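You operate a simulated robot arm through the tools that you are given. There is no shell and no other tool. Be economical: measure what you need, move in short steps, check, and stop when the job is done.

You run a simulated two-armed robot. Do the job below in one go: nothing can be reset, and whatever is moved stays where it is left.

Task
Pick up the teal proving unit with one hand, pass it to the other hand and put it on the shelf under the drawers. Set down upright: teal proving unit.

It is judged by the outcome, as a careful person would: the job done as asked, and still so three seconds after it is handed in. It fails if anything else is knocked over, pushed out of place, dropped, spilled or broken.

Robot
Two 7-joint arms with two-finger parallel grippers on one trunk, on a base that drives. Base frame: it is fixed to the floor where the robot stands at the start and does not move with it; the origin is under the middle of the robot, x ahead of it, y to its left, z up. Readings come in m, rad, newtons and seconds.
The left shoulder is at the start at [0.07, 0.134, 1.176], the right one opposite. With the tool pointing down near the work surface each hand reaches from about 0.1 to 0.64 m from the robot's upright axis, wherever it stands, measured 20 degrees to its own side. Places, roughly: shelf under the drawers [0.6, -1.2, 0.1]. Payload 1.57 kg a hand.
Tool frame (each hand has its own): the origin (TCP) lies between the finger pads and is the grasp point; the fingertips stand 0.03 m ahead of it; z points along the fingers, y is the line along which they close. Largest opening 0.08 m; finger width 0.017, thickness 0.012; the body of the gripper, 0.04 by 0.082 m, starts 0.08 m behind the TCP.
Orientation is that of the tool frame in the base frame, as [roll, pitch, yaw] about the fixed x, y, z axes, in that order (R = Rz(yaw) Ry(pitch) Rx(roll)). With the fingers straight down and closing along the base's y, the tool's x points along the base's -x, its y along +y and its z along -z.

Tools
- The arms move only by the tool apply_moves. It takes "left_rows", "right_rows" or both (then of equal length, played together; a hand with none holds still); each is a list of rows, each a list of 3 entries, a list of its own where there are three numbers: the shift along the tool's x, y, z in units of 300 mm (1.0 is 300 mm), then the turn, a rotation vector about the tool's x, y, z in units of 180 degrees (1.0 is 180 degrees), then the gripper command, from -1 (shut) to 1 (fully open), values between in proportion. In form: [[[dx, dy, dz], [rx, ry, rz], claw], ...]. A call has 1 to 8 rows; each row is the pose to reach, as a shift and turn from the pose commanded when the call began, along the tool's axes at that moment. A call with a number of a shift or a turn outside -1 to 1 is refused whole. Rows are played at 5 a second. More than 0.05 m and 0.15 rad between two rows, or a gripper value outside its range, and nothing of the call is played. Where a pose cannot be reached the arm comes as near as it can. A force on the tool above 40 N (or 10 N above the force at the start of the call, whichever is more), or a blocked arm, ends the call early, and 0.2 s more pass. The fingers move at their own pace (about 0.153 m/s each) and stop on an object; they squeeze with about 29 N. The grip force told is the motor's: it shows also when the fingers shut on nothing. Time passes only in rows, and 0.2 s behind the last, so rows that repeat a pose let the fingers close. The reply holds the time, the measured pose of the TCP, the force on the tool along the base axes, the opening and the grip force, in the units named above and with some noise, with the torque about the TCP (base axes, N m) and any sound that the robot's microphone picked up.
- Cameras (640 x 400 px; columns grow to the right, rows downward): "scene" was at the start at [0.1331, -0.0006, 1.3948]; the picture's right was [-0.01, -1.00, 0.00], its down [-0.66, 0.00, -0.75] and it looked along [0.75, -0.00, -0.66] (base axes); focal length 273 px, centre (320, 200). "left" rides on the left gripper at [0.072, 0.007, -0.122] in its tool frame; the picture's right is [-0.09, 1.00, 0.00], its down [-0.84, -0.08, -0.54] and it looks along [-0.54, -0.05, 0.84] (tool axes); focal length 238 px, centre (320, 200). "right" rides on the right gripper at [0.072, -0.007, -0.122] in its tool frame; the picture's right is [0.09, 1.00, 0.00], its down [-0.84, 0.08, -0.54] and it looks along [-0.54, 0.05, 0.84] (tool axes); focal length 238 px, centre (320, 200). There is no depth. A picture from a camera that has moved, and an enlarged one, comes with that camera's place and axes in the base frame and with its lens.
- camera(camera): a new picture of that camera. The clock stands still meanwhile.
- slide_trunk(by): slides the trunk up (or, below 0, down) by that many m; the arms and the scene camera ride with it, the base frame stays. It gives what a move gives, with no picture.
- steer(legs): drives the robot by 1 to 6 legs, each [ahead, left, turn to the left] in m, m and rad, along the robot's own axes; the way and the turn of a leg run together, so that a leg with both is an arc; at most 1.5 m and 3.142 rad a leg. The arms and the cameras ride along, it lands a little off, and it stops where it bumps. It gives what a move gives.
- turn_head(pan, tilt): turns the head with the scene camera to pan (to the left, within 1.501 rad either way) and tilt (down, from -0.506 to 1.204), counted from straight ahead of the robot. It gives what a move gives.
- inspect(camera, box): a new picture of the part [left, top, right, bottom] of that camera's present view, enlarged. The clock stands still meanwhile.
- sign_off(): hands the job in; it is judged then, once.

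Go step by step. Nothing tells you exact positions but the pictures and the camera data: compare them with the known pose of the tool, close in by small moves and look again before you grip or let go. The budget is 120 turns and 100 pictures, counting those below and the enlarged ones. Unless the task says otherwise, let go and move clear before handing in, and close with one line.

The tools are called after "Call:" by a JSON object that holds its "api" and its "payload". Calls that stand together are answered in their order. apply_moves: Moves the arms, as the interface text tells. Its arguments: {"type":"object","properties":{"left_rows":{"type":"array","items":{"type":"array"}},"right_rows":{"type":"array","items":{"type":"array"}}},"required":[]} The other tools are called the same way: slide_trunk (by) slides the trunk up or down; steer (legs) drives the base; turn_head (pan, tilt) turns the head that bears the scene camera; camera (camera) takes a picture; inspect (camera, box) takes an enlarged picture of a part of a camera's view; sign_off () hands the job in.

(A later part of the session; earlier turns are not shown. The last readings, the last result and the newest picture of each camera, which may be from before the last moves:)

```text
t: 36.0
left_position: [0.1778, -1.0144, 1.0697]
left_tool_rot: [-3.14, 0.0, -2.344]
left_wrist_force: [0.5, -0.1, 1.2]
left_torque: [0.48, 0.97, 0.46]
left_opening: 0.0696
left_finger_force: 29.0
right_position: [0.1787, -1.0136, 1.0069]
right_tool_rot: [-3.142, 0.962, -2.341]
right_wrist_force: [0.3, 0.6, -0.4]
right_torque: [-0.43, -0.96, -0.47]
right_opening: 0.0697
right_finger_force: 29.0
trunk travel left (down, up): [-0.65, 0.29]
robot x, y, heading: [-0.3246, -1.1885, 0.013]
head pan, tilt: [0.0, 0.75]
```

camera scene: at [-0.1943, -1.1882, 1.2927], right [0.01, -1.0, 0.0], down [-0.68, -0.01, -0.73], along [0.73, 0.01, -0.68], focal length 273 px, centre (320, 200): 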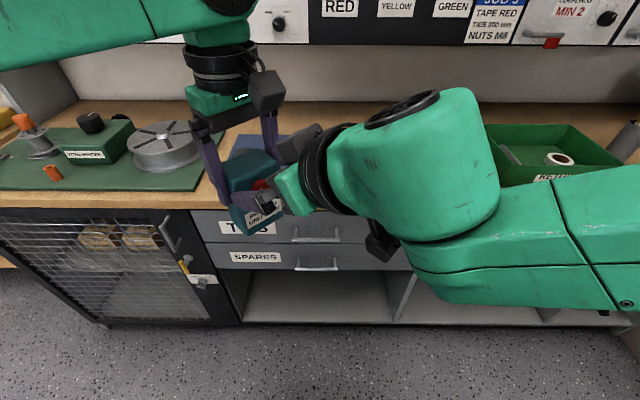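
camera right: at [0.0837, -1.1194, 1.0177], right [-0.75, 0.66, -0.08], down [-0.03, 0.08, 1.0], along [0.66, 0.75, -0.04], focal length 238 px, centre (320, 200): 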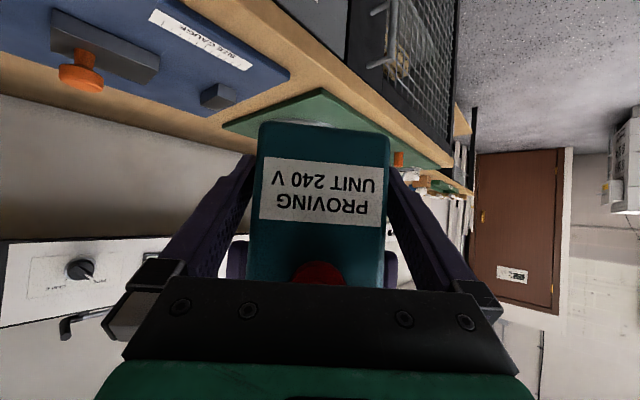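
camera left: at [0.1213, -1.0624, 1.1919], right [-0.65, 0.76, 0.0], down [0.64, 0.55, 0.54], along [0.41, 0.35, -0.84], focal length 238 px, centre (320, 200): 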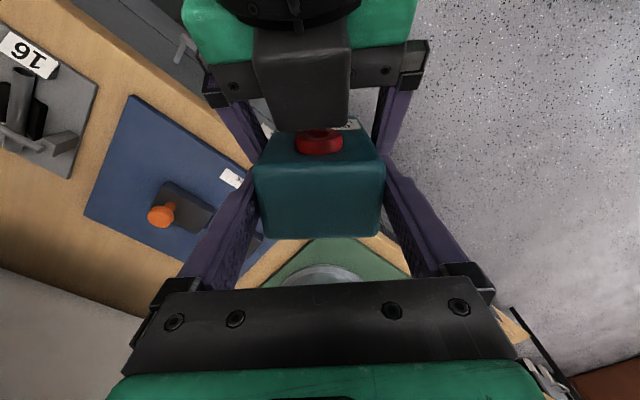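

Both hands hold at 0.070 m. I'll open the left hand and raise it straight up.

Call:
{"api": "apply_moves", "payload": {"left_rows": [[[0, 0, 0], [0, 0, 0], 1], [[0, 0, 0], [0, 0, 0], 1], [[0, 0, 0], [0, 0, 0], 1]]}}

Call:
{"api": "apply_moves", "payload": {"left_rows": [[[0, 0, -0.05], [0, 0, 0], 1], [[0, 0, -0.12], [0, 0, 0], 1], [[0, 0, -0.24], [0, 0, 0], 1], [[0, 0, -0.36], [0, 0, 0], 1]]}}

Call:
{"api": "camera", "payload": {"camera": "left"}}

Call:
{"api": "camera", "payload": {"camera": "scene"}}

```text
t: 36.8
left_position: [0.177, -1.0156, 1.0695]
left_tool_rot: [3.142, 0.0, -2.345]
left_wrist_force: [0.6, 1.2, 0.5]
left_torque: [0.02, 0.01, 0.0]
left_opening: 0.0798
left_finger_force: 0.0
right_position: [0.1778, -1.014, 1.0072]
right_tool_rot: [3.139, 0.963, -2.345]
right_wrist_force: [0.0, -0.2, 0.2]
right_torque: [0.02, 0.05, 0.01]
right_opening: 0.0695
right_finger_force: 29.0
trunk travel left (down, up): [-0.65, 0.29]
robot x, y, heading: [-0.322, -1.1904, 0.011]
head pan, tilt: [0.0, 0.75]
```

```text
t: 37.8
left_position: [0.1451, -0.9939, 1.1529]
left_tool_rot: [-3.141, -0.001, -2.344]
left_wrist_force: [0.3, 0.4, -0.2]
left_torque: [0.02, -0.03, -0.03]
left_opening: 0.08
left_finger_force: 0.1
left hand out of reach, approached as far as the arm can: row 2, 3, 4
right_position: [0.178, -1.0146, 1.0067]
right_tool_rot: [3.14, 0.96, -2.347]
right_wrist_force: [-0.1, 0.2, -2.8]
right_torque: [-0.03, 0.0, -0.05]
right_opening: 0.0719
right_finger_force: 29.1
trunk travel left (down, up): [-0.65, 0.29]
robot x, y, heading: [-0.3293, -1.1876, 0.011]
head pan, tilt: [0.0, 0.75]
```

```text
66 pictures are left
camera left: at [0.0886, -1.0411, 1.2742], right [-0.65, 0.76, 0.0], down [0.64, 0.55, 0.54], along [0.41, 0.35, -0.84], focal length 238 px, centre (320, 200)
```

left: 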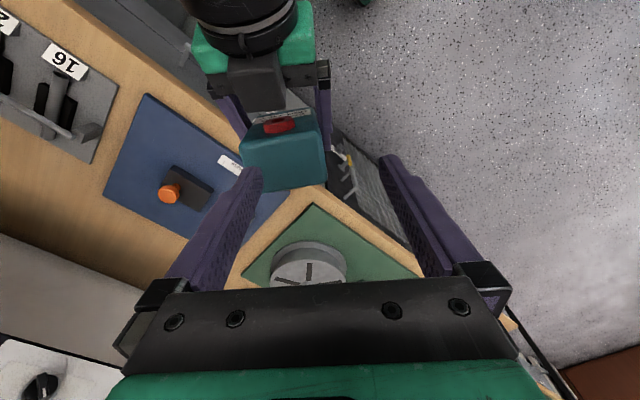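

```text
65 pictures are left
camera scene: at [-0.1939, -1.1906, 1.2926], right [0.01, -1.0, 0.0], down [-0.68, -0.01, -0.73], along [0.73, 0.01, -0.68], focal length 273 px, centre (320, 200)
```

scene: 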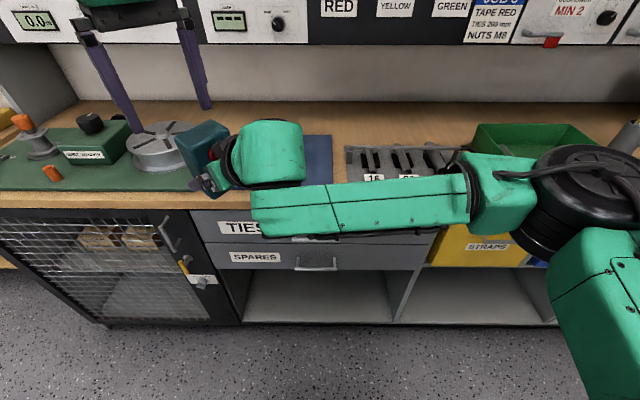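

The left hand drifted sideways as it rose and may have nudged the box. I'll check the box in the right hand.

Call:
{"api": "camera", "payload": {"camera": "right"}}

Call:
{"api": "inspect", "payload": {"camera": "left", "box": [180, 40, 360, 220]}}

Call:
{"api": "inspect", "payload": {"camera": "scene", "box": [160, 100, 280, 220]}}

```text
64 pictures are left
camera right: at [0.0836, -1.1198, 1.0176], right [-0.75, 0.66, -0.07], down [-0.03, 0.08, 1.0], along [0.66, 0.75, -0.04], focal length 238 px, centre (320, 200)
```

right: 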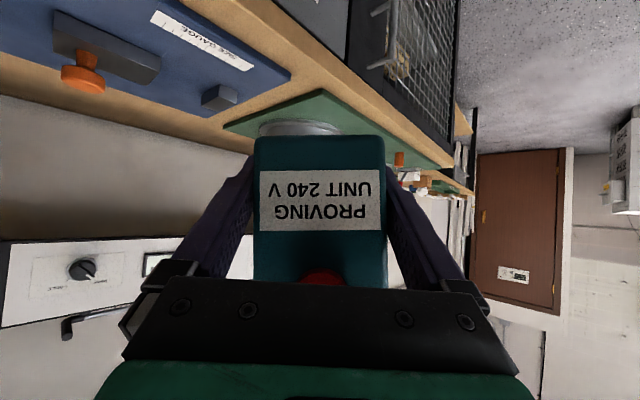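

```text
2.22 times, centred on (270, 130) of left
camera zoom: at [0.0886, -1.0411, 1.2742], right [-0.65, 0.76, 0.0], down [0.64, 0.55, 0.54], along [0.41, 0.35, -0.84], focal length 530 px, centre (431, 356)
```

zoom: 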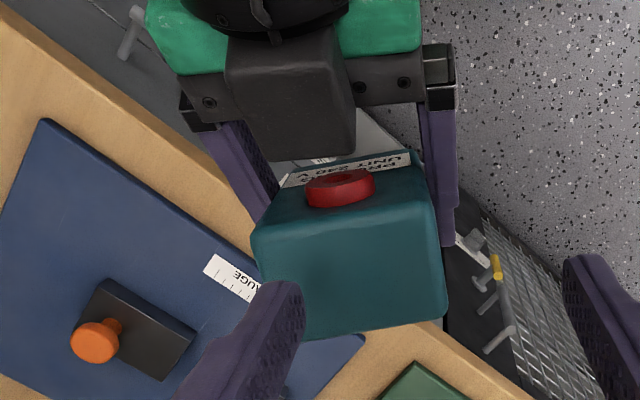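

```text
3.33 times, centred on (220, 160) of scene
camera zoom: at [-0.1939, -1.1906, 1.2926], right [0.01, -1.0, 0.0], down [-0.68, -0.01, -0.73], along [0.73, 0.01, -0.68], focal length 911 px, centre (653, 333)
```

zoom: 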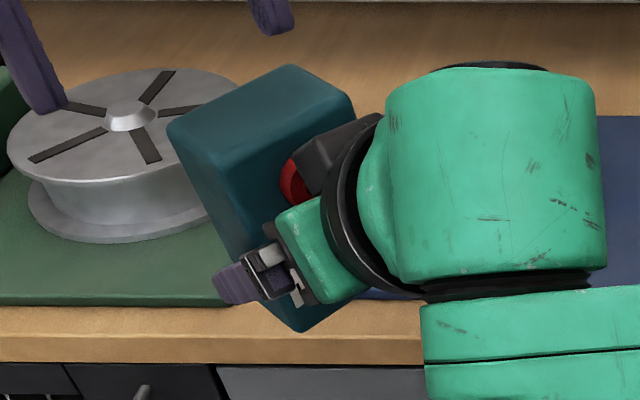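

The box was pushed a few degrees askew in the right grip but is still held. First I'll get the left hand well clear, back toward the robot's left side.

Call:
{"api": "apply_moves", "payload": {"left_rows": [[[-0.04, 0.117, 0], [0, 0, 0], 1], [[-0.08, 0.235, 0], [0, 0, 0], 1], [[-0.12, 0.352, 0], [0, 0, 0], 1], [[0.0, 0.42, 0], [0, 0, 0], 1], [[0.1, 0.5, 0], [0, 0, 0], 1], [[0.2, 0.58, 0], [0, 0, 0], 1]]}}

Call:
{"api": "camera", "payload": {"camera": "scene"}}

```text
t: 39.2
left_position: [-0.0215, -0.9184, 1.1519]
left_tool_rot: [-3.14, 0.001, -2.344]
left_wrist_force: [-0.1, -0.8, 0.5]
left_torque: [0.05, -0.03, 0.0]
left_opening: 0.08
left_finger_force: 0.1
right_position: [0.1773, -1.0124, 1.0076]
right_tool_rot: [3.141, 0.962, -2.342]
right_wrist_force: [-0.9, 0.0, -2.9]
right_torque: [-0.05, -0.01, -0.04]
right_opening: 0.0716
right_finger_force: 28.8
trunk travel left (down, up): [-0.65, 0.29]
robot x, y, heading: [-0.3242, -1.1923, 0.013]
head pan, tilt: [0.0, 0.75]
```

```text
61 pictures are left
camera scene: at [-0.1949, -1.19, 1.2927], right [0.01, -1.0, 0.0], down [-0.68, -0.01, -0.73], along [0.73, 0.01, -0.68], focal length 273 px, centre (320, 200)
```

scene: 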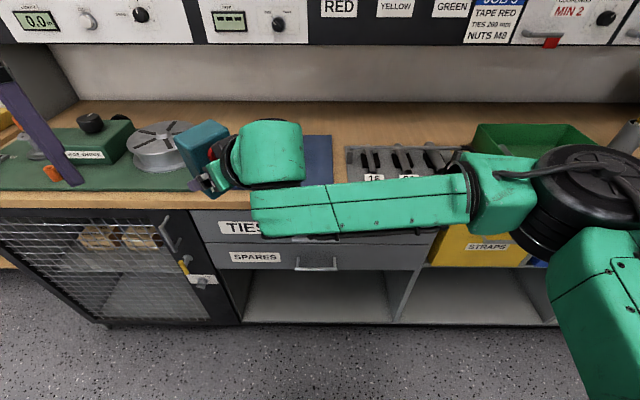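

I'll back off a little, then swing the right hand to point straight ahead in front of the robot.

Call:
{"api": "steer", "payload": {"legs": [[-0.15, 0, 0]]}}

Call:
{"api": "apply_moves", "payload": {"right_rows": [[[0.059, -0.086, -0.084], [0.03, 0, 0.021], -1], [[0.117, -0.173, -0.167], [0.06, 0, 0.042], -1], [[0.176, -0.259, -0.251], [0.09, 0, 0.063], -1], [[0.234, -0.346, -0.334], [0.12, 0, 0.083], -1], [[0.293, -0.432, -0.418], [0.149, 0, 0.104], -1], [[0.351, -0.519, -0.501], [0.179, 0, 0.125], -1], [[0.41, -0.605, -0.585], [0.209, 0, 0.146], -1]]}}

Call:
{"api": "camera", "payload": {"camera": "scene"}}

Call:
{"api": "camera", "payload": {"camera": "right"}}

```text
t: 40.5
left_position: [-0.1652, -0.922, 1.1509]
left_tool_rot: [-3.141, -0.001, -2.349]
left_wrist_force: [0.7, -0.7, 0.6]
left_torque: [0.0, -0.02, 0.0]
left_opening: 0.08
left_finger_force: 0.0
right_position: [0.0306, -1.018, 1.0055]
right_tool_rot: [3.14, 0.962, -2.352]
right_wrist_force: [0.2, 0.3, -3.2]
right_torque: [-0.02, 0.04, 0.0]
right_opening: 0.0719
right_finger_force: 28.7
trunk travel left (down, up): [-0.65, 0.29]
robot x, y, heading: [-0.4728, -1.1912, 0.002]
head pan, tilt: [0.0, 0.75]
```

```text
t: 42.1
left_position: [-0.1677, -0.9226, 1.1519]
left_tool_rot: [3.14, 0.002, -2.351]
left_wrist_force: [0.4, -1.0, 0.3]
left_torque: [0.01, -0.01, -0.02]
left_opening: 0.08
left_finger_force: 0.0
right_position: [0.0063, -1.2968, 1.0082]
right_tool_rot: [3.137, 0.961, 3.126]
right_wrist_force: [-0.4, -0.5, -3.1]
right_torque: [0.01, 0.02, 0.05]
right_opening: 0.0715
right_finger_force: 29.4
trunk travel left (down, up): [-0.65, 0.29]
robot x, y, heading: [-0.4731, -1.1925, 0.005]
head pan, tilt: [0.0, 0.75]
```

```text
60 pictures are left
camera scene: at [-0.3428, -1.1937, 1.2926], right [0.0, -1.0, 0.0], down [-0.68, 0.0, -0.73], along [0.73, 0.0, -0.68], focal length 273 px, centre (320, 200)
```

scene: 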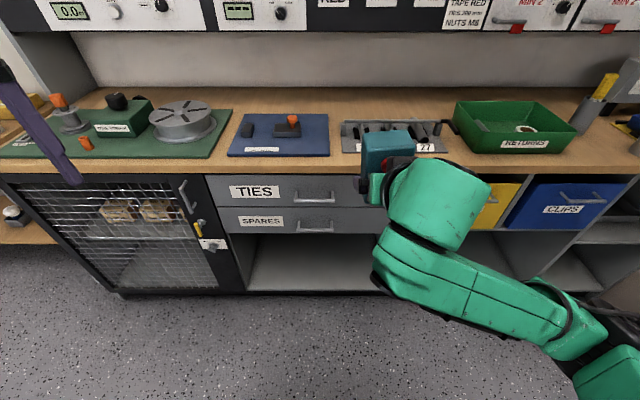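

```text
59 pictures are left
camera right: at [-0.1353, -1.3028, 1.0175], right [-0.04, 1.0, -0.07], down [0.04, 0.07, 1.0], along [1.0, 0.04, -0.04], focal length 238 px, centre (320, 200)
```

right: 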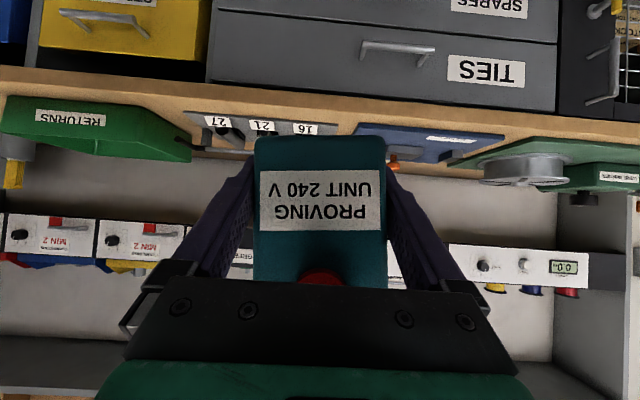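

The right hand now points straight ahead with the unit in front. I'll half-correct its ~7° lean and lower the trunk in stages.

Call:
{"api": "apply_moves", "payload": {"right_rows": [[[0, 0, 0], [-0.01, 0, 0.0144], -1], [[0, 0, 0], [-0.01, 0, 0.0144], -1]]}}

Call:
{"api": "slide_trunk", "payload": {"by": -0.4}}

Call:
{"api": "camera", "payload": {"camera": "scene"}}

Call:
{"api": "camera", "payload": {"camera": "right"}}

```text
t: 42.8
left_position: [-0.1675, -0.9226, 1.1515]
left_tool_rot: [-3.141, 0.0, -2.35]
left_wrist_force: [-0.5, 0.0, -0.3]
left_torque: [0.02, -0.03, 0.01]
left_opening: 0.0801
left_finger_force: 0.1
right_position: [0.0074, -1.2962, 1.0072]
right_tool_rot: [3.041, 0.958, 3.048]
right_wrist_force: [0.4, 0.8, -3.0]
right_torque: [0.04, 0.03, 0.03]
right_opening: 0.0718
right_finger_force: 28.7
trunk travel left (down, up): [-0.65, 0.29]
robot x, y, heading: [-0.475, -1.1945, 0.006]
head pan, tilt: [0.0, 0.75]
```

```text
t: 46.6
left_position: [-0.168, -0.9236, 0.751]
left_tool_rot: [-3.141, -0.001, -2.35]
left_wrist_force: [-1.4, -0.2, -0.1]
left_torque: [0.02, -0.01, 0.02]
left_opening: 0.08
left_finger_force: 0.2
right_position: [0.0066, -1.2959, 0.6073]
right_tool_rot: [3.043, 0.957, 3.05]
right_wrist_force: [0.4, 0.1, -3.5]
right_torque: [0.0, 0.01, 0.0]
right_opening: 0.0715
right_finger_force: 29.4
trunk travel left (down, up): [-0.25, 0.69]
robot x, y, heading: [-0.4739, -1.1936, 0.008]
head pan, tilt: [0.0, 0.75]
```

```text
58 pictures are left
camera scene: at [-0.3429, -1.1927, 0.8926], right [0.0, -1.0, 0.0], down [-0.68, 0.0, -0.73], along [0.73, 0.0, -0.68], focal length 273 px, centre (320, 200)
```

scene: 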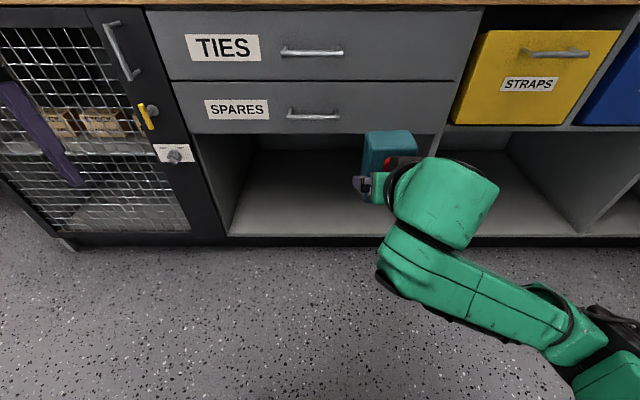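

```text
57 pictures are left
camera right: at [-0.135, -1.3026, 0.6169], right [-0.04, 1.0, -0.02], down [0.04, 0.02, 1.0], along [1.0, 0.04, -0.04], focal length 238 px, centre (320, 200)
```

right: 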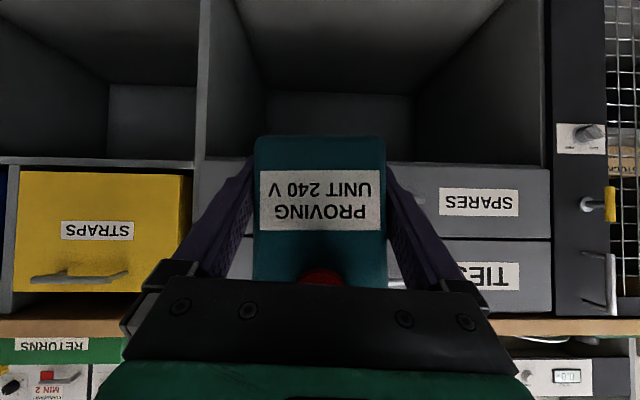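

The shelf surface is near z 0.107, its edge at x≈0.30, and the side walls at y≈−0.86 and −1.50. I'll lower the trunk a bit more, then lower the arm itself while watching the elbow.

Call:
{"api": "slide_trunk", "payload": {"by": -0.1}}

Call:
{"api": "apply_moves", "payload": {"right_rows": [[[0.13, 0, 0.09], [0, 0, 0], -1], [[0.26, 0, 0.18], [0, 0, 0], -1], [[0.39, 0, 0.27], [0, 0, 0], -1], [[0.52, 0, 0.36], [0, 0, 0], -1], [[0.52, 0, 0.36], [0, 0, 0], -1]]}}

Call:
{"api": "camera", "payload": {"camera": "scene"}}

```text
t: 47.9
left_position: [-0.1686, -0.9217, 0.6505]
left_tool_rot: [-3.141, -0.002, -2.351]
left_wrist_force: [-0.1, -0.3, -0.8]
left_torque: [-0.03, 0.01, 0.02]
left_opening: 0.0799
left_finger_force: 0.1
right_position: [0.0079, -1.2966, 0.5062]
right_tool_rot: [3.043, 0.959, 3.05]
right_wrist_force: [0.5, -0.2, -2.9]
right_torque: [0.0, 0.03, 0.0]
right_opening: 0.0716
right_finger_force: 29.2
trunk travel left (down, up): [-0.15, 0.79]
robot x, y, heading: [-0.4775, -1.1945, 0.003]
head pan, tilt: [0.0, 0.75]
```

```text
t: 49.1
left_position: [-0.1678, -0.9217, 0.6514]
left_tool_rot: [3.141, -0.002, -2.35]
left_wrist_force: [-0.1, -0.2, -0.3]
left_torque: [0.0, 0.0, 0.02]
left_opening: 0.0799
left_finger_force: 0.0
right_position: [0.008, -1.2899, 0.3164]
right_tool_rot: [3.045, 0.962, 3.05]
right_wrist_force: [0.2, 0.4, -3.0]
right_torque: [0.01, 0.01, 0.01]
right_opening: 0.0715
right_finger_force: 28.9
trunk travel left (down, up): [-0.15, 0.79]
robot x, y, heading: [-0.4755, -1.1924, 0.004]
head pan, tilt: [0.0, 0.75]
```

```text
56 pictures are left
camera scene: at [-0.3429, -1.1927, 0.7926], right [0.0, -1.0, 0.0], down [-0.68, 0.0, -0.73], along [0.73, 0.0, -0.68], focal length 273 px, centre (320, 200)
```

scene: 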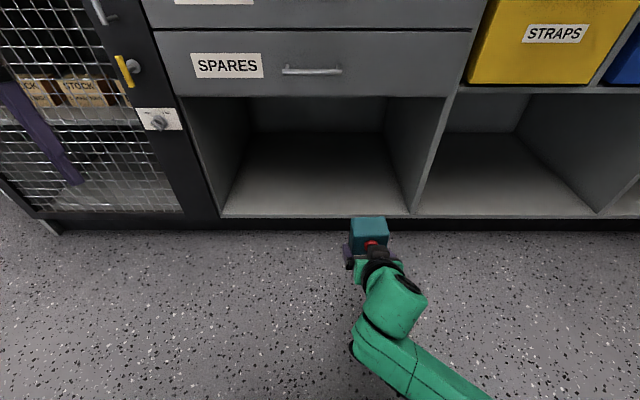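

Call:
{"api": "inspect", "payload": {"camera": "scene", "box": [200, 150, 440, 300]}}

Call:
{"api": "camera", "payload": {"camera": "right"}}

```text
2.67 times, centred on (320, 225) of scene
camera zoom: at [-0.3429, -1.1927, 0.7926], right [0.0, -1.0, 0.0], down [-0.68, 0.0, -0.73], along [0.73, 0.0, -0.68], focal length 728 px, centre (320, 133)
```

zoom: 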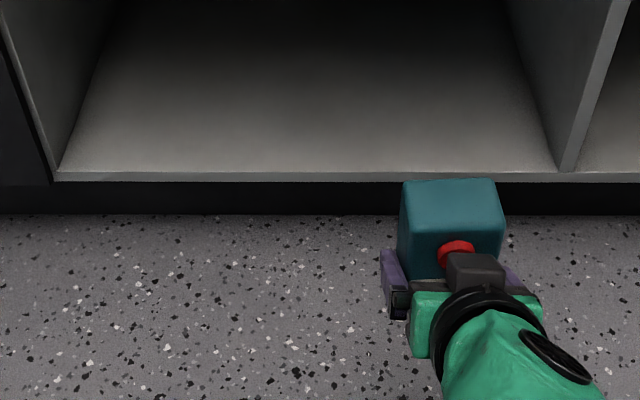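

```text
54 pictures are left
camera right: at [-0.134, -1.2958, 0.3264], right [-0.04, 1.0, -0.02], down [0.03, 0.02, 1.0], along [1.0, 0.04, -0.04], focal length 238 px, centre (320, 200)
```

right: 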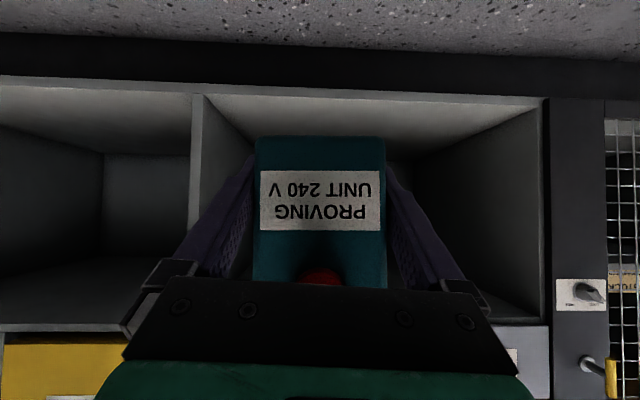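

Triangulating puts the shelf edge at x≈0.32, z≈0.105. I'll pull the left hand back, then drive in so the unit sits above the shelf at x≈0.40, y≈−1.21.

Call:
{"api": "apply_moves", "payload": {"left_rows": [[[0.1, 0.1, 0], [0, 0, 0], 1], [[0.2, 0.2, 0], [0, 0, 0], 1], [[0.24, 0.24, 0], [0, 0, 0], 1]]}}

Call:
{"api": "steer", "payload": {"legs": [[0, 0.08, 0], [0.22, 0, 0]]}}

Call:
{"api": "camera", "payload": {"camera": "scene"}}

Call:
{"api": "camera", "payload": {"camera": "right"}}

```text
t: 49.9
left_position: [-0.2704, -0.9237, 0.6522]
left_tool_rot: [3.141, 0.0, -2.35]
left_wrist_force: [-0.2, -0.2, -1.2]
left_torque: [-0.01, 0.03, 0.03]
left_opening: 0.08
left_finger_force: 0.0
right_position: [0.0083, -1.2903, 0.3163]
right_tool_rot: [3.044, 0.958, 3.05]
right_wrist_force: [0.1, -0.2, -3.3]
right_torque: [0.01, -0.01, -0.02]
right_opening: 0.0716
right_finger_force: 28.8
trunk travel left (down, up): [-0.15, 0.79]
robot x, y, heading: [-0.4743, -1.1953, 0.004]
head pan, tilt: [0.0, 0.75]
```

```text
t: 52.3
left_position: [-0.0474, -0.8444, 0.6524]
left_tool_rot: [3.14, 0.002, -2.354]
left_wrist_force: [0.0, 0.3, -0.2]
left_torque: [0.0, 0.0, 0.02]
left_opening: 0.08
left_finger_force: 0.1
right_position: [0.2303, -1.2115, 0.3167]
right_tool_rot: [3.043, 0.959, 3.046]
right_wrist_force: [-0.1, -0.5, -2.9]
right_torque: [0.0, -0.02, 0.01]
right_opening: 0.0715
right_finger_force: 28.7
trunk travel left (down, up): [-0.15, 0.79]
robot x, y, heading: [-0.252, -1.1155, 0.004]
head pan, tilt: [0.0, 0.75]
```

```text
53 pictures are left
camera scene: at [-0.1203, -1.1134, 0.7926], right [0.0, -1.0, 0.0], down [-0.68, 0.0, -0.73], along [0.73, 0.0, -0.68], focal length 273 px, centre (320, 200)
```

scene: 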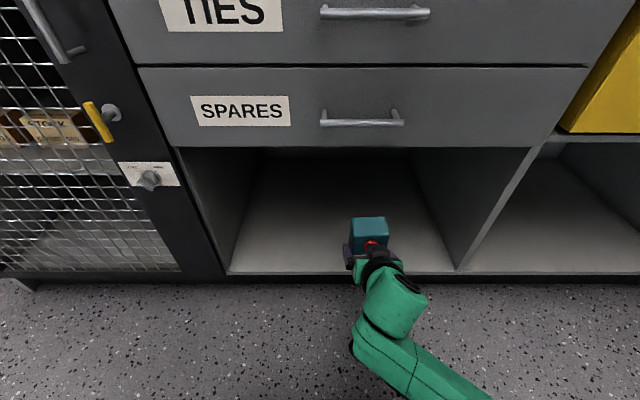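

```text
52 pictures are left
camera right: at [0.0882, -1.217, 0.3269], right [-0.04, 1.0, -0.02], down [0.04, 0.02, 1.0], along [1.0, 0.04, -0.04], focal length 238 px, centre (320, 200)
```

right: 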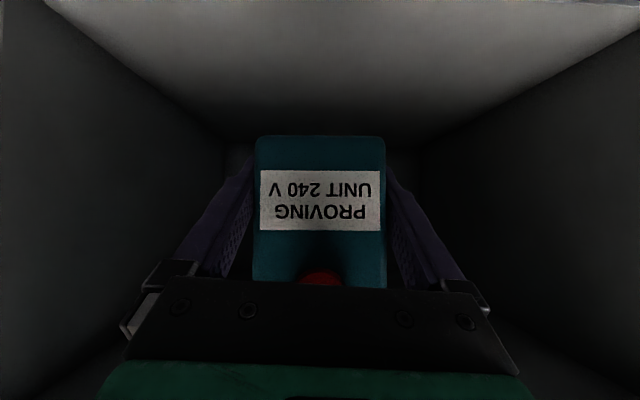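

Clear on all sides. I'll drive the remaining 0.17 m and lower the arm toward the shelf.

Call:
{"api": "steer", "payload": {"legs": [[0.175, 0, 0]]}}

Call:
{"api": "apply_moves", "payload": {"right_rows": [[[0.11, 0, 0.077], [0, 0, 0], -1], [[0.22, 0, 0.154], [0, 0, 0], -1], [[0.33, 0, 0.231], [0, 0, 0], -1], [[0.355, 0, 0.248], [0, 0, 0], -1], [[0.355, 0, 0.248], [0, 0, 0], -1]]}}

Call:
{"api": "camera", "payload": {"camera": "scene"}}

Call:
{"api": "camera", "payload": {"camera": "right"}}

```text
t: 53.8
left_position: [0.1315, -0.8447, 0.6522]
left_tool_rot: [-3.141, 0.001, -2.356]
left_wrist_force: [-0.4, 0.3, 0.2]
left_torque: [0.02, 0.02, -0.01]
left_opening: 0.0802
left_finger_force: 0.1
right_position: [0.4069, -1.2127, 0.3166]
right_tool_rot: [3.042, 0.958, 3.045]
right_wrist_force: [0.2, 0.5, -3.5]
right_torque: [0.03, 0.04, 0.02]
right_opening: 0.0711
right_finger_force: 29.5
trunk travel left (down, up): [-0.15, 0.79]
robot x, y, heading: [-0.076, -1.1122, -0.004]
head pan, tilt: [0.0, 0.75]
```

```text
t: 55.0
left_position: [0.1295, -0.8439, 0.6517]
left_tool_rot: [-3.141, -0.002, -2.356]
left_wrist_force: [-0.6, -0.9, 0.0]
left_torque: [-0.01, -0.03, -0.02]
left_opening: 0.08
left_finger_force: 0.1
right_position: [0.4062, -1.205, 0.1876]
right_tool_rot: [3.043, 0.958, 3.045]
right_wrist_force: [0.3, 0.5, -2.8]
right_torque: [-0.03, 0.07, -0.01]
right_opening: 0.0716
right_finger_force: 28.6
trunk travel left (down, up): [-0.15, 0.79]
robot x, y, heading: [-0.075, -1.1121, -0.003]
head pan, tilt: [0.0, 0.75]
```

```text
51 pictures are left
camera scene: at [0.0567, -1.1138, 0.793], right [0.0, -1.0, 0.0], down [-0.68, 0.0, -0.73], along [0.73, 0.0, -0.68], focal length 273 px, centre (320, 200)
```

scene: 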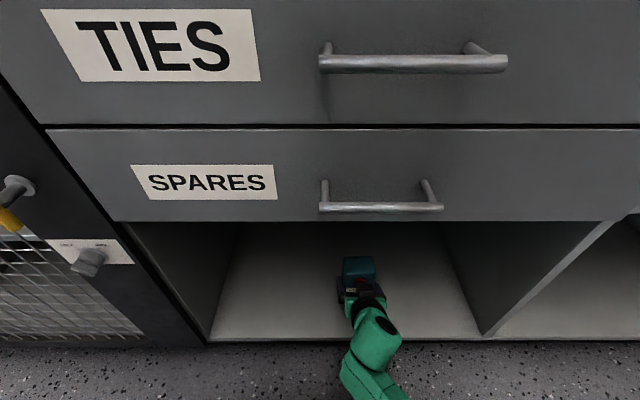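

```text
50 pictures are left
camera right: at [0.2643, -1.2106, 0.1966], right [-0.04, 1.0, -0.02], down [0.03, 0.02, 1.0], along [1.0, 0.04, -0.03], focal length 238 px, centre (320, 200)
```

right: 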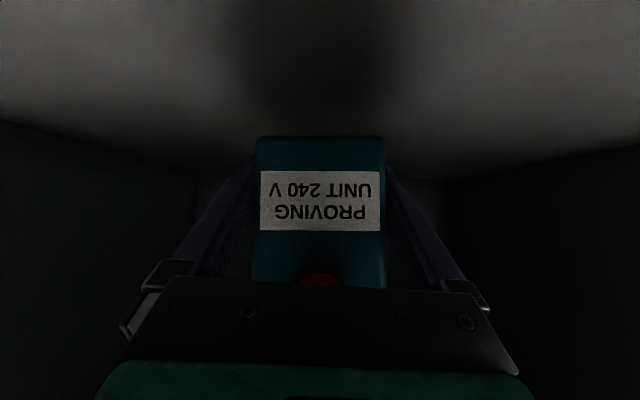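

About 5 cm remain. I'll lower 4 cm, then in small steps watch the force for contact.

Call:
{"api": "apply_moves", "payload": {"right_rows": [[[0.04, 0, 0.028], [0, 0, 0], -1], [[0.08, 0, 0.056], [0, 0, 0], -1], [[0.109, 0, 0.0765], [0, 0, 0], -1], [[0.116, 0, 0.081], [0, 0, 0], -1]]}}

Call:
{"api": "camera", "payload": {"camera": "right"}}

```text
t: 56.2
left_position: [0.1228, -0.8419, 0.6537]
left_tool_rot: [-3.13, 0.006, -2.356]
left_wrist_force: [-0.2, -0.3, 0.4]
left_torque: [0.0, -0.02, -0.01]
left_opening: 0.0798
left_finger_force: 0.0
right_position: [0.4284, -1.2027, 0.2095]
right_tool_rot: [2.92, 1.079, 2.929]
right_wrist_force: [-0.1, 0.4, -2.6]
right_torque: [-0.01, 0.0, 0.0]
right_opening: 0.0713
right_finger_force: 29.1
trunk travel left (down, up): [-0.15, 0.79]
robot x, y, heading: [-0.0749, -1.1134, 0.002]
head pan, tilt: [0.0, 0.75]
stopped in row 4 (right hand): the arm was blocked; the commanded pose is now the measured one
```

```text
49 pictures are left
camera right: at [0.2874, -1.2066, 0.2014], right [-0.02, 1.0, 0.02], down [-0.09, -0.02, 1.0], along [1.0, 0.02, 0.09], focal length 238 px, centre (320, 200)
```

right: 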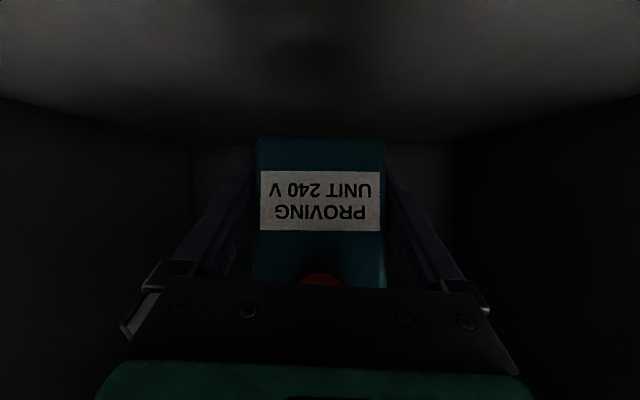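

The arm was blocked, probably the elbow or forearm against something low. I'll look to the right and down to find out.

Call:
{"api": "turn_head", "payload": {"pan": -0.6, "tilt": 1.1}}

Call:
{"api": "camera", "payload": {"camera": "scene"}}

```text
t: 57.2
left_position: [0.1254, -0.8412, 0.654]
left_tool_rot: [-3.127, 0.005, -2.356]
left_wrist_force: [0.1, -0.7, 0.1]
left_torque: [0.0, -0.01, 0.0]
left_opening: 0.0802
left_finger_force: 0.0
right_position: [0.4295, -1.2031, 0.2096]
right_tool_rot: [2.919, 1.08, 2.927]
right_wrist_force: [0.1, -0.3, -3.6]
right_torque: [0.0, -0.01, 0.02]
right_opening: 0.0713
right_finger_force: 29.1
trunk travel left (down, up): [-0.15, 0.79]
robot x, y, heading: [-0.0742, -1.1139, 0.002]
head pan, tilt: [-0.6, 1.1]
```

```text
48 pictures are left
camera scene: at [0.0181, -1.146, 0.7688], right [-0.57, -0.82, 0.0], down [-0.73, 0.5, -0.47], along [0.39, -0.26, -0.88], focal length 273 px, centre (320, 200)
```

scene: 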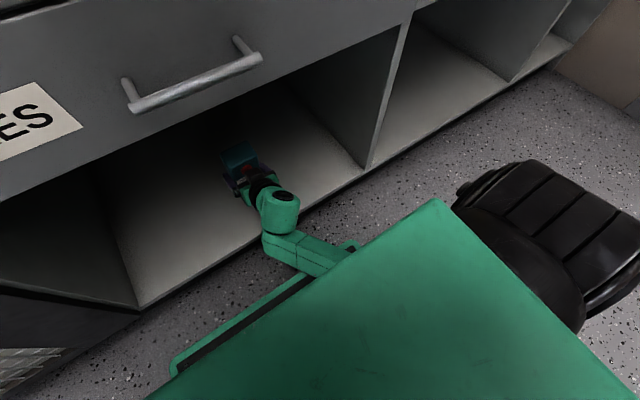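

The forearm folds down onto the robot's own base platform. Raising the trunk will straighten the arm, so I'll go up 0.15 m, restore the hand's pitch and lower again.

Call:
{"api": "slide_trunk", "payload": {"by": 0.15}}

Call:
{"api": "apply_moves", "payload": {"right_rows": [[[0, 0, 0], [0, 0.02, 0], -1], [[0, 0, 0], [0, 0.041, 0], -1], [[0, 0, 0], [0, 0.041, 0], -1]]}}

Call:
{"api": "camera", "payload": {"camera": "scene"}}

Call:
{"api": "camera", "payload": {"camera": "right"}}

```text
t: 58.9
left_position: [0.132, -0.8453, 0.8013]
left_tool_rot: [-3.141, -0.001, -2.355]
left_wrist_force: [-0.2, -0.2, 0.2]
left_torque: [-0.01, 0.02, -0.01]
left_opening: 0.0801
left_finger_force: 0.1
right_position: [0.4275, -1.2049, 0.3401]
right_tool_rot: [2.947, 1.047, 2.951]
right_wrist_force: [0.6, -0.4, -2.8]
right_torque: [0.01, -0.03, 0.0]
right_opening: 0.0711
right_finger_force: 29.3
trunk travel left (down, up): [-0.3, 0.64]
robot x, y, heading: [-0.0734, -1.1129, -0.001]
head pan, tilt: [-0.6, 1.1]
```

```text
t: 59.7
left_position: [0.1315, -0.8451, 0.8024]
left_tool_rot: [3.141, 0.001, -2.357]
left_wrist_force: [-0.9, -0.3, 1.0]
left_torque: [0.02, 0.0, 0.0]
left_opening: 0.0801
left_finger_force: 0.0
right_position: [0.4269, -1.2053, 0.3405]
right_tool_rot: [2.981, 0.919, 2.993]
right_wrist_force: [1.1, -0.4, -2.1]
right_torque: [0.01, 0.01, 0.0]
right_opening: 0.0708
right_finger_force: 28.4
trunk travel left (down, up): [-0.3, 0.64]
robot x, y, heading: [-0.0736, -1.1129, -0.0]
head pan, tilt: [-0.6, 1.1]
```

```text
47 pictures are left
camera scene: at [0.0266, -1.1496, 0.9168], right [-0.57, -0.82, 0.0], down [-0.73, 0.51, -0.45], along [0.37, -0.26, -0.89], focal length 273 px, centre (320, 200)
```

scene: 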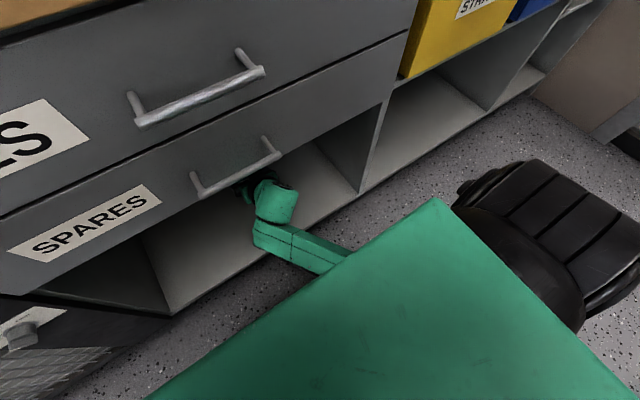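

```text
46 pictures are left
camera right: at [0.2848, -1.21, 0.3555], right [-0.03, 1.0, 0.02], down [0.07, -0.02, 1.0], along [1.0, 0.04, -0.07], focal length 238 px, centre (320, 200)
```

right: 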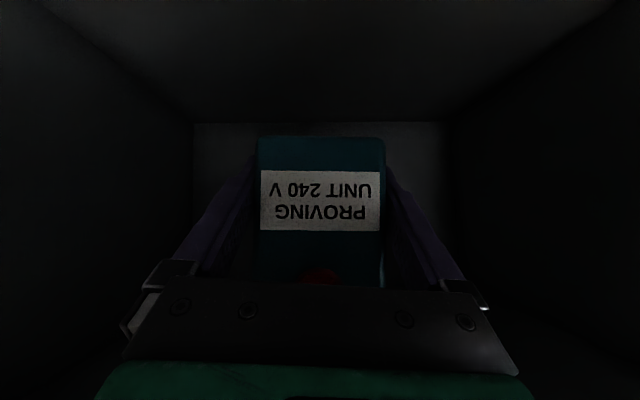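

Box and shelf lines are now parallel. I'll lower 0.16 m with a small pitch fix.

Call:
{"api": "apply_moves", "payload": {"right_rows": [[[0.106, -0.013, 0.08], [0, -0.012, 0], -1], [[0.212, -0.026, 0.16], [0, -0.012, 0], -1], [[0.318, -0.039, 0.239], [0, -0.012, 0], -1], [[0.424, -0.052, 0.319], [0, -0.012, 0], -1], [[0.424, -0.052, 0.319], [0, -0.012, 0], -1]]}}

Call:
{"api": "camera", "payload": {"camera": "right"}}

Call:
{"api": "camera", "payload": {"camera": "scene"}}

```text
t: 60.9
left_position: [0.1316, -0.8451, 0.8027]
left_tool_rot: [-3.141, 0.001, -2.356]
left_wrist_force: [-0.4, 0.0, 0.7]
left_torque: [-0.01, 0.0, -0.03]
left_opening: 0.0801
left_finger_force: 0.0
right_position: [0.4301, -1.2042, 0.1814]
right_tool_rot: [2.974, 0.958, 2.982]
right_wrist_force: [0.5, -0.2, -3.3]
right_torque: [0.01, 0.0, -0.01]
right_opening: 0.0708
right_finger_force: 28.7
trunk travel left (down, up): [-0.3, 0.64]
robot x, y, heading: [-0.076, -1.1158, -0.003]
head pan, tilt: [-0.6, 1.1]
```

```text
45 pictures are left
camera right: at [0.2866, -1.21, 0.1914], right [-0.03, 1.0, 0.02], down [0.03, -0.02, 1.0], along [1.0, 0.03, -0.03], focal length 238 px, centre (320, 200)
```

right: 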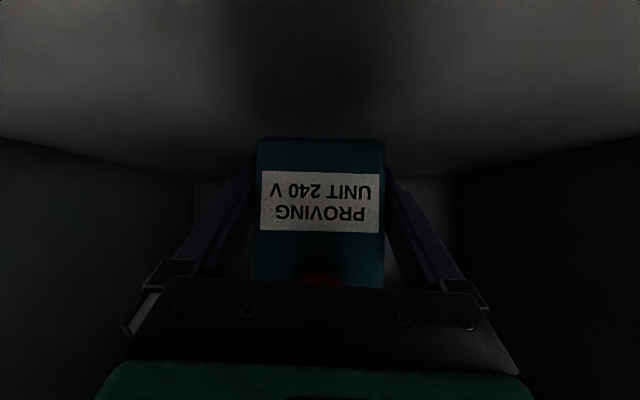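

```text
44 pictures are left
camera scene: at [0.0265, -1.1496, 0.9168], right [-0.57, -0.82, 0.0], down [-0.73, 0.51, -0.45], along [0.37, -0.26, -0.89], focal length 273 px, centre (320, 200)
```

scene: 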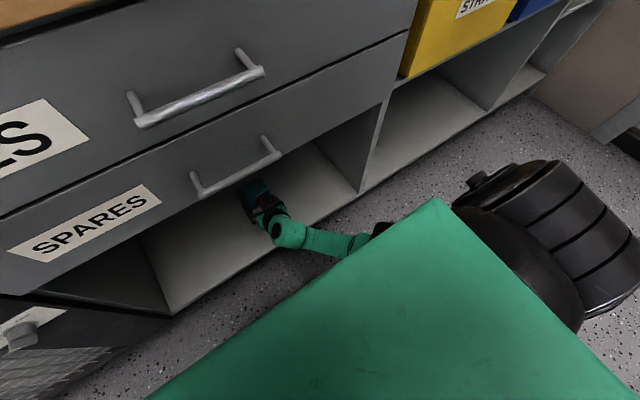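

Call:
{"api": "apply_moves", "payload": {"right_rows": [[[0.05, -0.006, 0.034], [0, 0, 0], -1], [[0.095, -0.011, 0.066], [0, 0, 0], -1], [[0.095, -0.011, 0.066], [0, 0, 0], -1]]}}

Call:
{"api": "camera", "payload": {"camera": "right"}}

```text
t: 61.7
left_position: [0.1308, -0.8447, 0.8023]
left_tool_rot: [-3.141, 0.0, -2.357]
left_wrist_force: [-0.7, -0.5, -0.2]
left_torque: [-0.01, -0.02, 0.0]
left_opening: 0.0798
left_finger_force: 0.0
right_position: [0.4311, -1.2082, 0.1546]
right_tool_rot: [2.978, 0.97, 2.982]
right_wrist_force: [-0.7, 0.1, -2.3]
right_torque: [-0.01, 0.01, 0.04]
right_opening: 0.0706
right_finger_force: 29.1
right hand out of reach, approached as far as the arm can: row 2
trunk travel left (down, up): [-0.3, 0.64]
robot x, y, heading: [-0.0714, -1.1128, -0.003]
head pan, tilt: [-0.6, 1.1]
```

```text
43 pictures are left
camera right: at [0.2901, -1.2121, 0.162], right [-0.03, 1.0, 0.02], down [0.02, -0.02, 1.0], along [1.0, 0.03, -0.02], focal length 238 px, centre (320, 200)
```

right: 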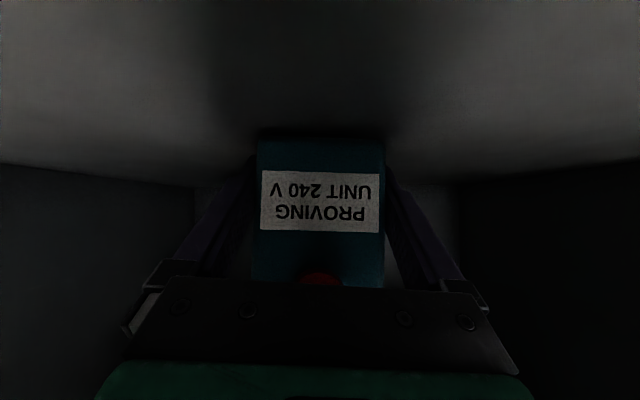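

The arm is at its reach limit, so I'll use the trunk for the last ~2 cm.

Call:
{"api": "slide_trunk", "payload": {"by": -0.015}}

Call:
{"api": "inspect", "payload": {"camera": "right", "box": [200, 80, 440, 230]}}

```text
t: 62.4
left_position: [0.1286, -0.8441, 0.7905]
left_tool_rot: [-3.138, 0.005, -2.357]
left_wrist_force: [0.1, 0.0, 0.1]
left_torque: [-0.03, -0.03, 0.01]
left_opening: 0.0799
left_finger_force: 0.0
right_position: [0.4362, -1.207, 0.147]
right_tool_rot: [2.976, 0.988, 2.98]
right_wrist_force: [0.3, 0.0, 34.4]
right_torque: [-1.37, 0.1, 0.23]
right_opening: 0.0711
right_finger_force: 28.6
trunk travel left (down, up): [-0.285, 0.655]
robot x, y, heading: [-0.0748, -1.1111, -0.001]
head pan, tilt: [-0.6, 1.1]
```

```text
2.67 times, centred on (320, 155) of right
camera zoom: at [0.2936, -1.211, 0.152], right [-0.03, 1.0, 0.01], down [0.0, -0.01, 1.0], along [1.0, 0.03, 0.0], focal length 636 px, centre (320, 320)
```

zoom: 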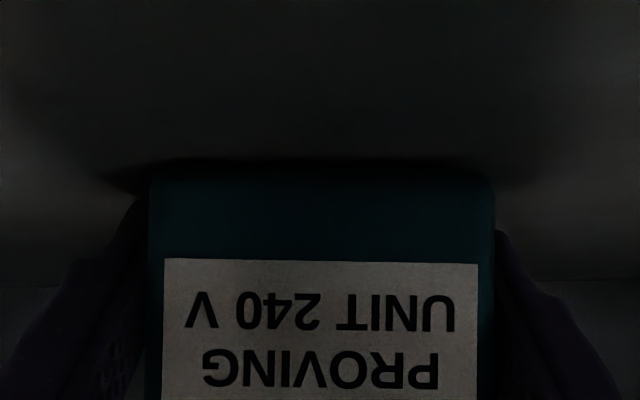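

The box's −y bottom edge is on the shelf, with 37 N of push. I'll relieve most of that before releasing.

Call:
{"api": "slide_trunk", "payload": {"by": 0.006}}

```text
t: 62.9
left_position: [0.1284, -0.8451, 0.7945]
left_tool_rot: [-3.139, 0.0, -2.355]
left_wrist_force: [-0.1, -0.5, -0.3]
left_torque: [-0.01, -0.02, 0.02]
left_opening: 0.0798
left_finger_force: 0.1
right_position: [0.4331, -1.2071, 0.1469]
right_tool_rot: [2.979, 0.974, 2.982]
right_wrist_force: [6.6, 3.5, 15.4]
right_torque: [-0.63, -0.52, 0.28]
right_opening: 0.0712
right_finger_force: 28.8
trunk travel left (down, up): [-0.291, 0.649]
robot x, y, heading: [-0.0719, -1.1106, -0.005]
head pan, tilt: [-0.6, 1.1]
```

Call:
{"api": "apply_moves", "payload": {"right_rows": [[[-0.003, 0, -0.002], [0.0035, 0, -0.005], -1], [[-0.0055, 0, -0.0038], [0.007, 0, -0.0105], -1], [[-0.0055, 0, -0.0038], [0.007, 0, -0.0105], -1]]}}

Call:
{"api": "inspect", "payload": {"camera": "right", "box": [200, 80, 440, 230]}}

Call:
{"api": "turn_head", "payload": {"pan": -0.25, "tilt": 1.0}}

Call:
{"api": "camera", "payload": {"camera": "scene"}}

```text
t: 63.7
left_position: [0.1309, -0.8458, 0.7926]
left_tool_rot: [3.141, 0.001, -2.357]
left_wrist_force: [0.9, -0.4, -0.2]
left_torque: [0.0, 0.0, 0.02]
left_opening: 0.0798
left_finger_force: 0.0
right_position: [0.4299, -1.2085, 0.1463]
right_tool_rot: [3.051, 0.97, 3.042]
right_wrist_force: [0.2, 0.3, -3.2]
right_torque: [0.0, -0.01, -0.01]
right_opening: 0.071
right_finger_force: 29.2
trunk travel left (down, up): [-0.291, 0.649]
robot x, y, heading: [-0.0744, -1.1113, -0.005]
head pan, tilt: [-0.6, 1.1]
```

```text
2.67 times, centred on (320, 155) of right
camera zoom: at [0.2882, -1.2128, 0.1546], right [-0.03, 1.0, -0.03], down [0.02, 0.03, 1.0], along [1.0, 0.03, -0.03], focal length 636 px, centre (320, 320)
```

zoom: 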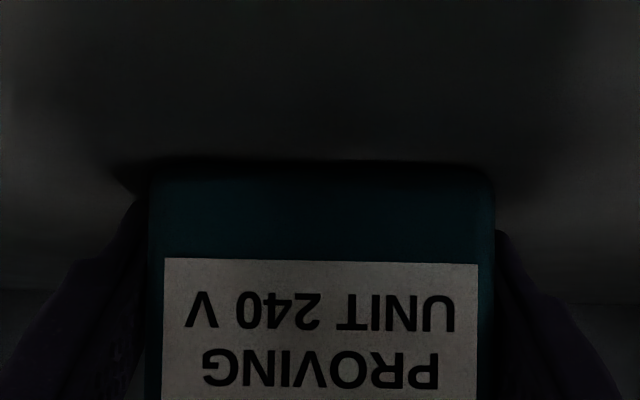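

```text
t: 64.5
left_position: [0.1308, -0.8448, 0.7932]
left_tool_rot: [-3.141, 0.0, -2.355]
left_wrist_force: [-0.3, 0.0, -0.2]
left_torque: [-0.03, -0.01, -0.01]
left_opening: 0.0801
left_finger_force: 0.2
right_position: [0.4317, -1.2081, 0.1487]
right_tool_rot: [3.048, 0.973, 3.039]
right_wrist_force: [0.1, -0.6, -2.1]
right_torque: [-0.02, 0.04, 0.01]
right_opening: 0.0709
right_finger_force: 29.4
trunk travel left (down, up): [-0.291, 0.649]
robot x, y, heading: [-0.0769, -1.1125, 0.001]
head pan, tilt: [-0.25, 1.0]
```

```text
40 pictures are left
camera scene: at [0.042, -1.1312, 0.9144], right [-0.25, -0.97, 0.0], down [-0.82, 0.21, -0.54], along [0.52, -0.14, -0.84], focal length 273 px, centre (320, 200)
```

scene: 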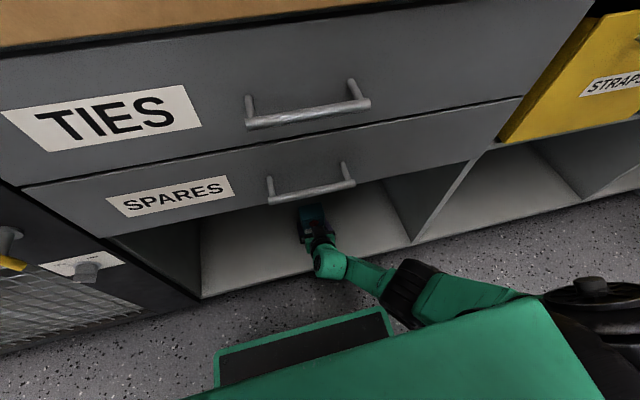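

Contact is cleared and the box sits just above the shelf, better levelled. I'll lower in tiny trunk steps.

Call:
{"api": "slide_trunk", "payload": {"by": -0.004}}

```text
t: 65.1
left_position: [0.13, -0.8445, 0.7901]
left_tool_rot: [3.141, 0.0, -2.355]
left_wrist_force: [-0.6, 0.5, -1.0]
left_torque: [0.0, 0.04, 0.01]
left_opening: 0.0802
left_finger_force: 0.1
right_position: [0.4339, -1.2089, 0.146]
right_tool_rot: [3.048, 0.979, 3.04]
right_wrist_force: [-0.1, 0.3, 6.3]
right_torque: [-0.21, -0.02, -0.08]
right_opening: 0.0709
right_finger_force: 29.4
trunk travel left (down, up): [-0.287, 0.653]
robot x, y, heading: [-0.0744, -1.1144, -0.0]
head pan, tilt: [-0.25, 1.0]
```

Light contact, about 9 N and nearly level. I'll open slowly.

Call:
{"api": "apply_moves", "payload": {"right_rows": [[[0, 0, 0], [0, 0, 0], 0.8], [[0, 0, 0], [0, 0, 0], 0.85], [[0, 0, 0], [0, 0, 0], 0.9], [[0, 0, 0], [0, 0, 0], 1], [[0, 0, 0], [0, 0, 0], 1]]}}

Call:
{"api": "camera", "payload": {"camera": "right"}}

Call:
{"api": "inspect", "payload": {"camera": "right", "box": [200, 80, 440, 230]}}

```text
t: 66.3
left_position: [0.1304, -0.8435, 0.7898]
left_tool_rot: [-3.139, 0.0, -2.356]
left_wrist_force: [0.3, -0.2, 0.0]
left_torque: [-0.01, 0.03, 0.06]
left_opening: 0.0801
left_finger_force: 0.1
right_position: [0.4334, -1.2061, 0.1459]
right_tool_rot: [3.047, 0.978, 3.042]
right_wrist_force: [4.1, 7.5, 9.0]
right_torque: [-0.21, -0.33, 0.32]
right_opening: 0.0732
right_finger_force: 0.0
trunk travel left (down, up): [-0.287, 0.653]
robot x, y, heading: [-0.0714, -1.113, -0.003]
head pan, tilt: [-0.25, 1.0]
```

```text
39 pictures are left
camera right: at [0.291, -1.211, 0.1532], right [-0.03, 1.0, -0.02], down [0.02, 0.02, 1.0], along [1.0, 0.03, -0.02], focal length 238 px, centre (320, 200)
```

right: 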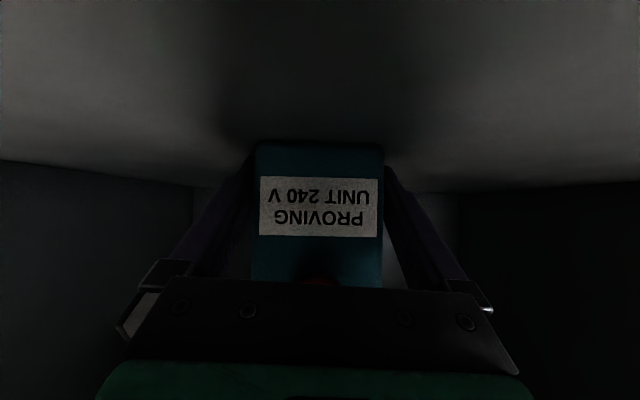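

```text
2.67 times, centred on (320, 155) of right
camera zoom: at [0.291, -1.211, 0.1532], right [-0.03, 1.0, -0.02], down [0.02, 0.02, 1.0], along [1.0, 0.03, -0.02], focal length 636 px, centre (320, 320)
```

zoom: 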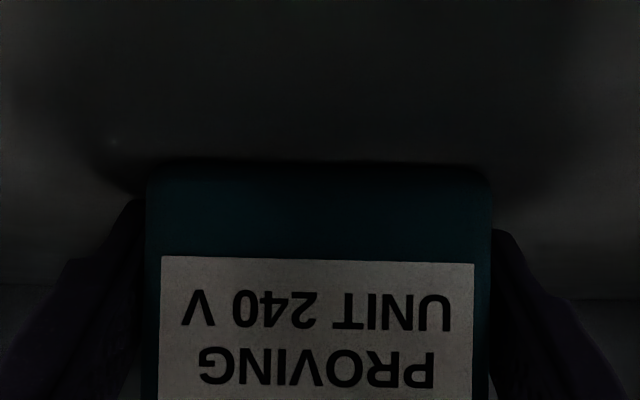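

The box has settled on the shelf, but the fingers opened only to 0.073 with some side force, so a fingertip is probably rubbing. I'll lift the hand a couple of millimetres with the fingers commanded open.

Call:
{"api": "apply_moves", "payload": {"right_rows": [[[-0.004, 0, -0.003], [0, 0, 0], 1], [[-0.008, 0.0005, -0.0056], [0, 0, 0], 1], [[-0.008, 0.0005, -0.0056], [0, 0, 0], 1], [[-0.008, 0.0005, -0.0056], [0, 0, 0], 1]]}}

Call:
{"api": "camera", "payload": {"camera": "right"}}

```text
t: 67.3
left_position: [0.1305, -0.8452, 0.7885]
left_tool_rot: [-3.14, 0.0, -2.356]
left_wrist_force: [-0.2, -0.2, -0.4]
left_torque: [-0.01, 0.03, -0.01]
left_opening: 0.0804
left_finger_force: 0.1
right_position: [0.4325, -1.2089, 0.1469]
right_tool_rot: [3.049, 0.974, 3.039]
right_wrist_force: [-0.8, 0.3, -0.6]
right_torque: [-0.01, 0.0, 0.0]
right_opening: 0.0799
right_finger_force: 0.0
trunk travel left (down, up): [-0.287, 0.653]
robot x, y, heading: [-0.0748, -1.1175, -0.005]
head pan, tilt: [-0.25, 1.0]
```

```text
37 pictures are left
camera right: at [0.2896, -1.2122, 0.1551], right [-0.03, 1.0, -0.02], down [0.02, 0.03, 1.0], along [1.0, 0.03, -0.02], focal length 238 px, centre (320, 200)
```

right: 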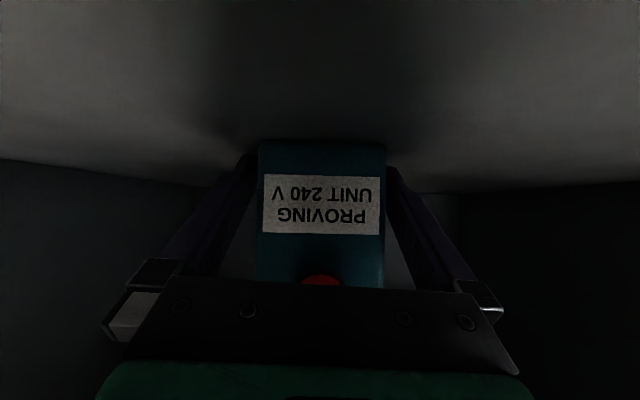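

The fingers are fully open with no forces and the unit stands level. I'll back the base straight out, since the fingers point along x.

Call:
{"api": "steer", "payload": {"legs": [[-0.1, 0, 0]]}}

Call:
{"api": "camera", "payload": {"camera": "right"}}

```text
t: 68.4
left_position: [0.0289, -0.8448, 0.789]
left_tool_rot: [3.141, 0.001, -2.355]
left_wrist_force: [0.6, 0.3, -0.2]
left_torque: [0.01, 0.0, 0.02]
left_opening: 0.0802
left_finger_force: 0.1
right_position: [0.3305, -1.2067, 0.1489]
right_tool_rot: [3.048, 0.976, 3.044]
right_wrist_force: [-0.7, 1.2, -0.6]
right_torque: [0.01, -0.01, 0.03]
right_opening: 0.0801
right_finger_force: 0.0
trunk travel left (down, up): [-0.287, 0.653]
robot x, y, heading: [-0.1716, -1.1139, -0.008]
head pan, tilt: [-0.25, 1.0]
```

```text
36 pictures are left
camera right: at [0.1888, -1.2107, 0.1557], right [-0.03, 1.0, -0.02], down [0.02, 0.02, 1.0], along [1.0, 0.03, -0.02], focal length 238 px, centre (320, 200)
```

right: 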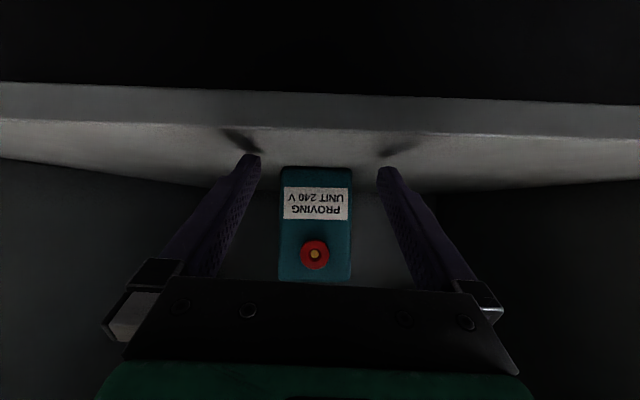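

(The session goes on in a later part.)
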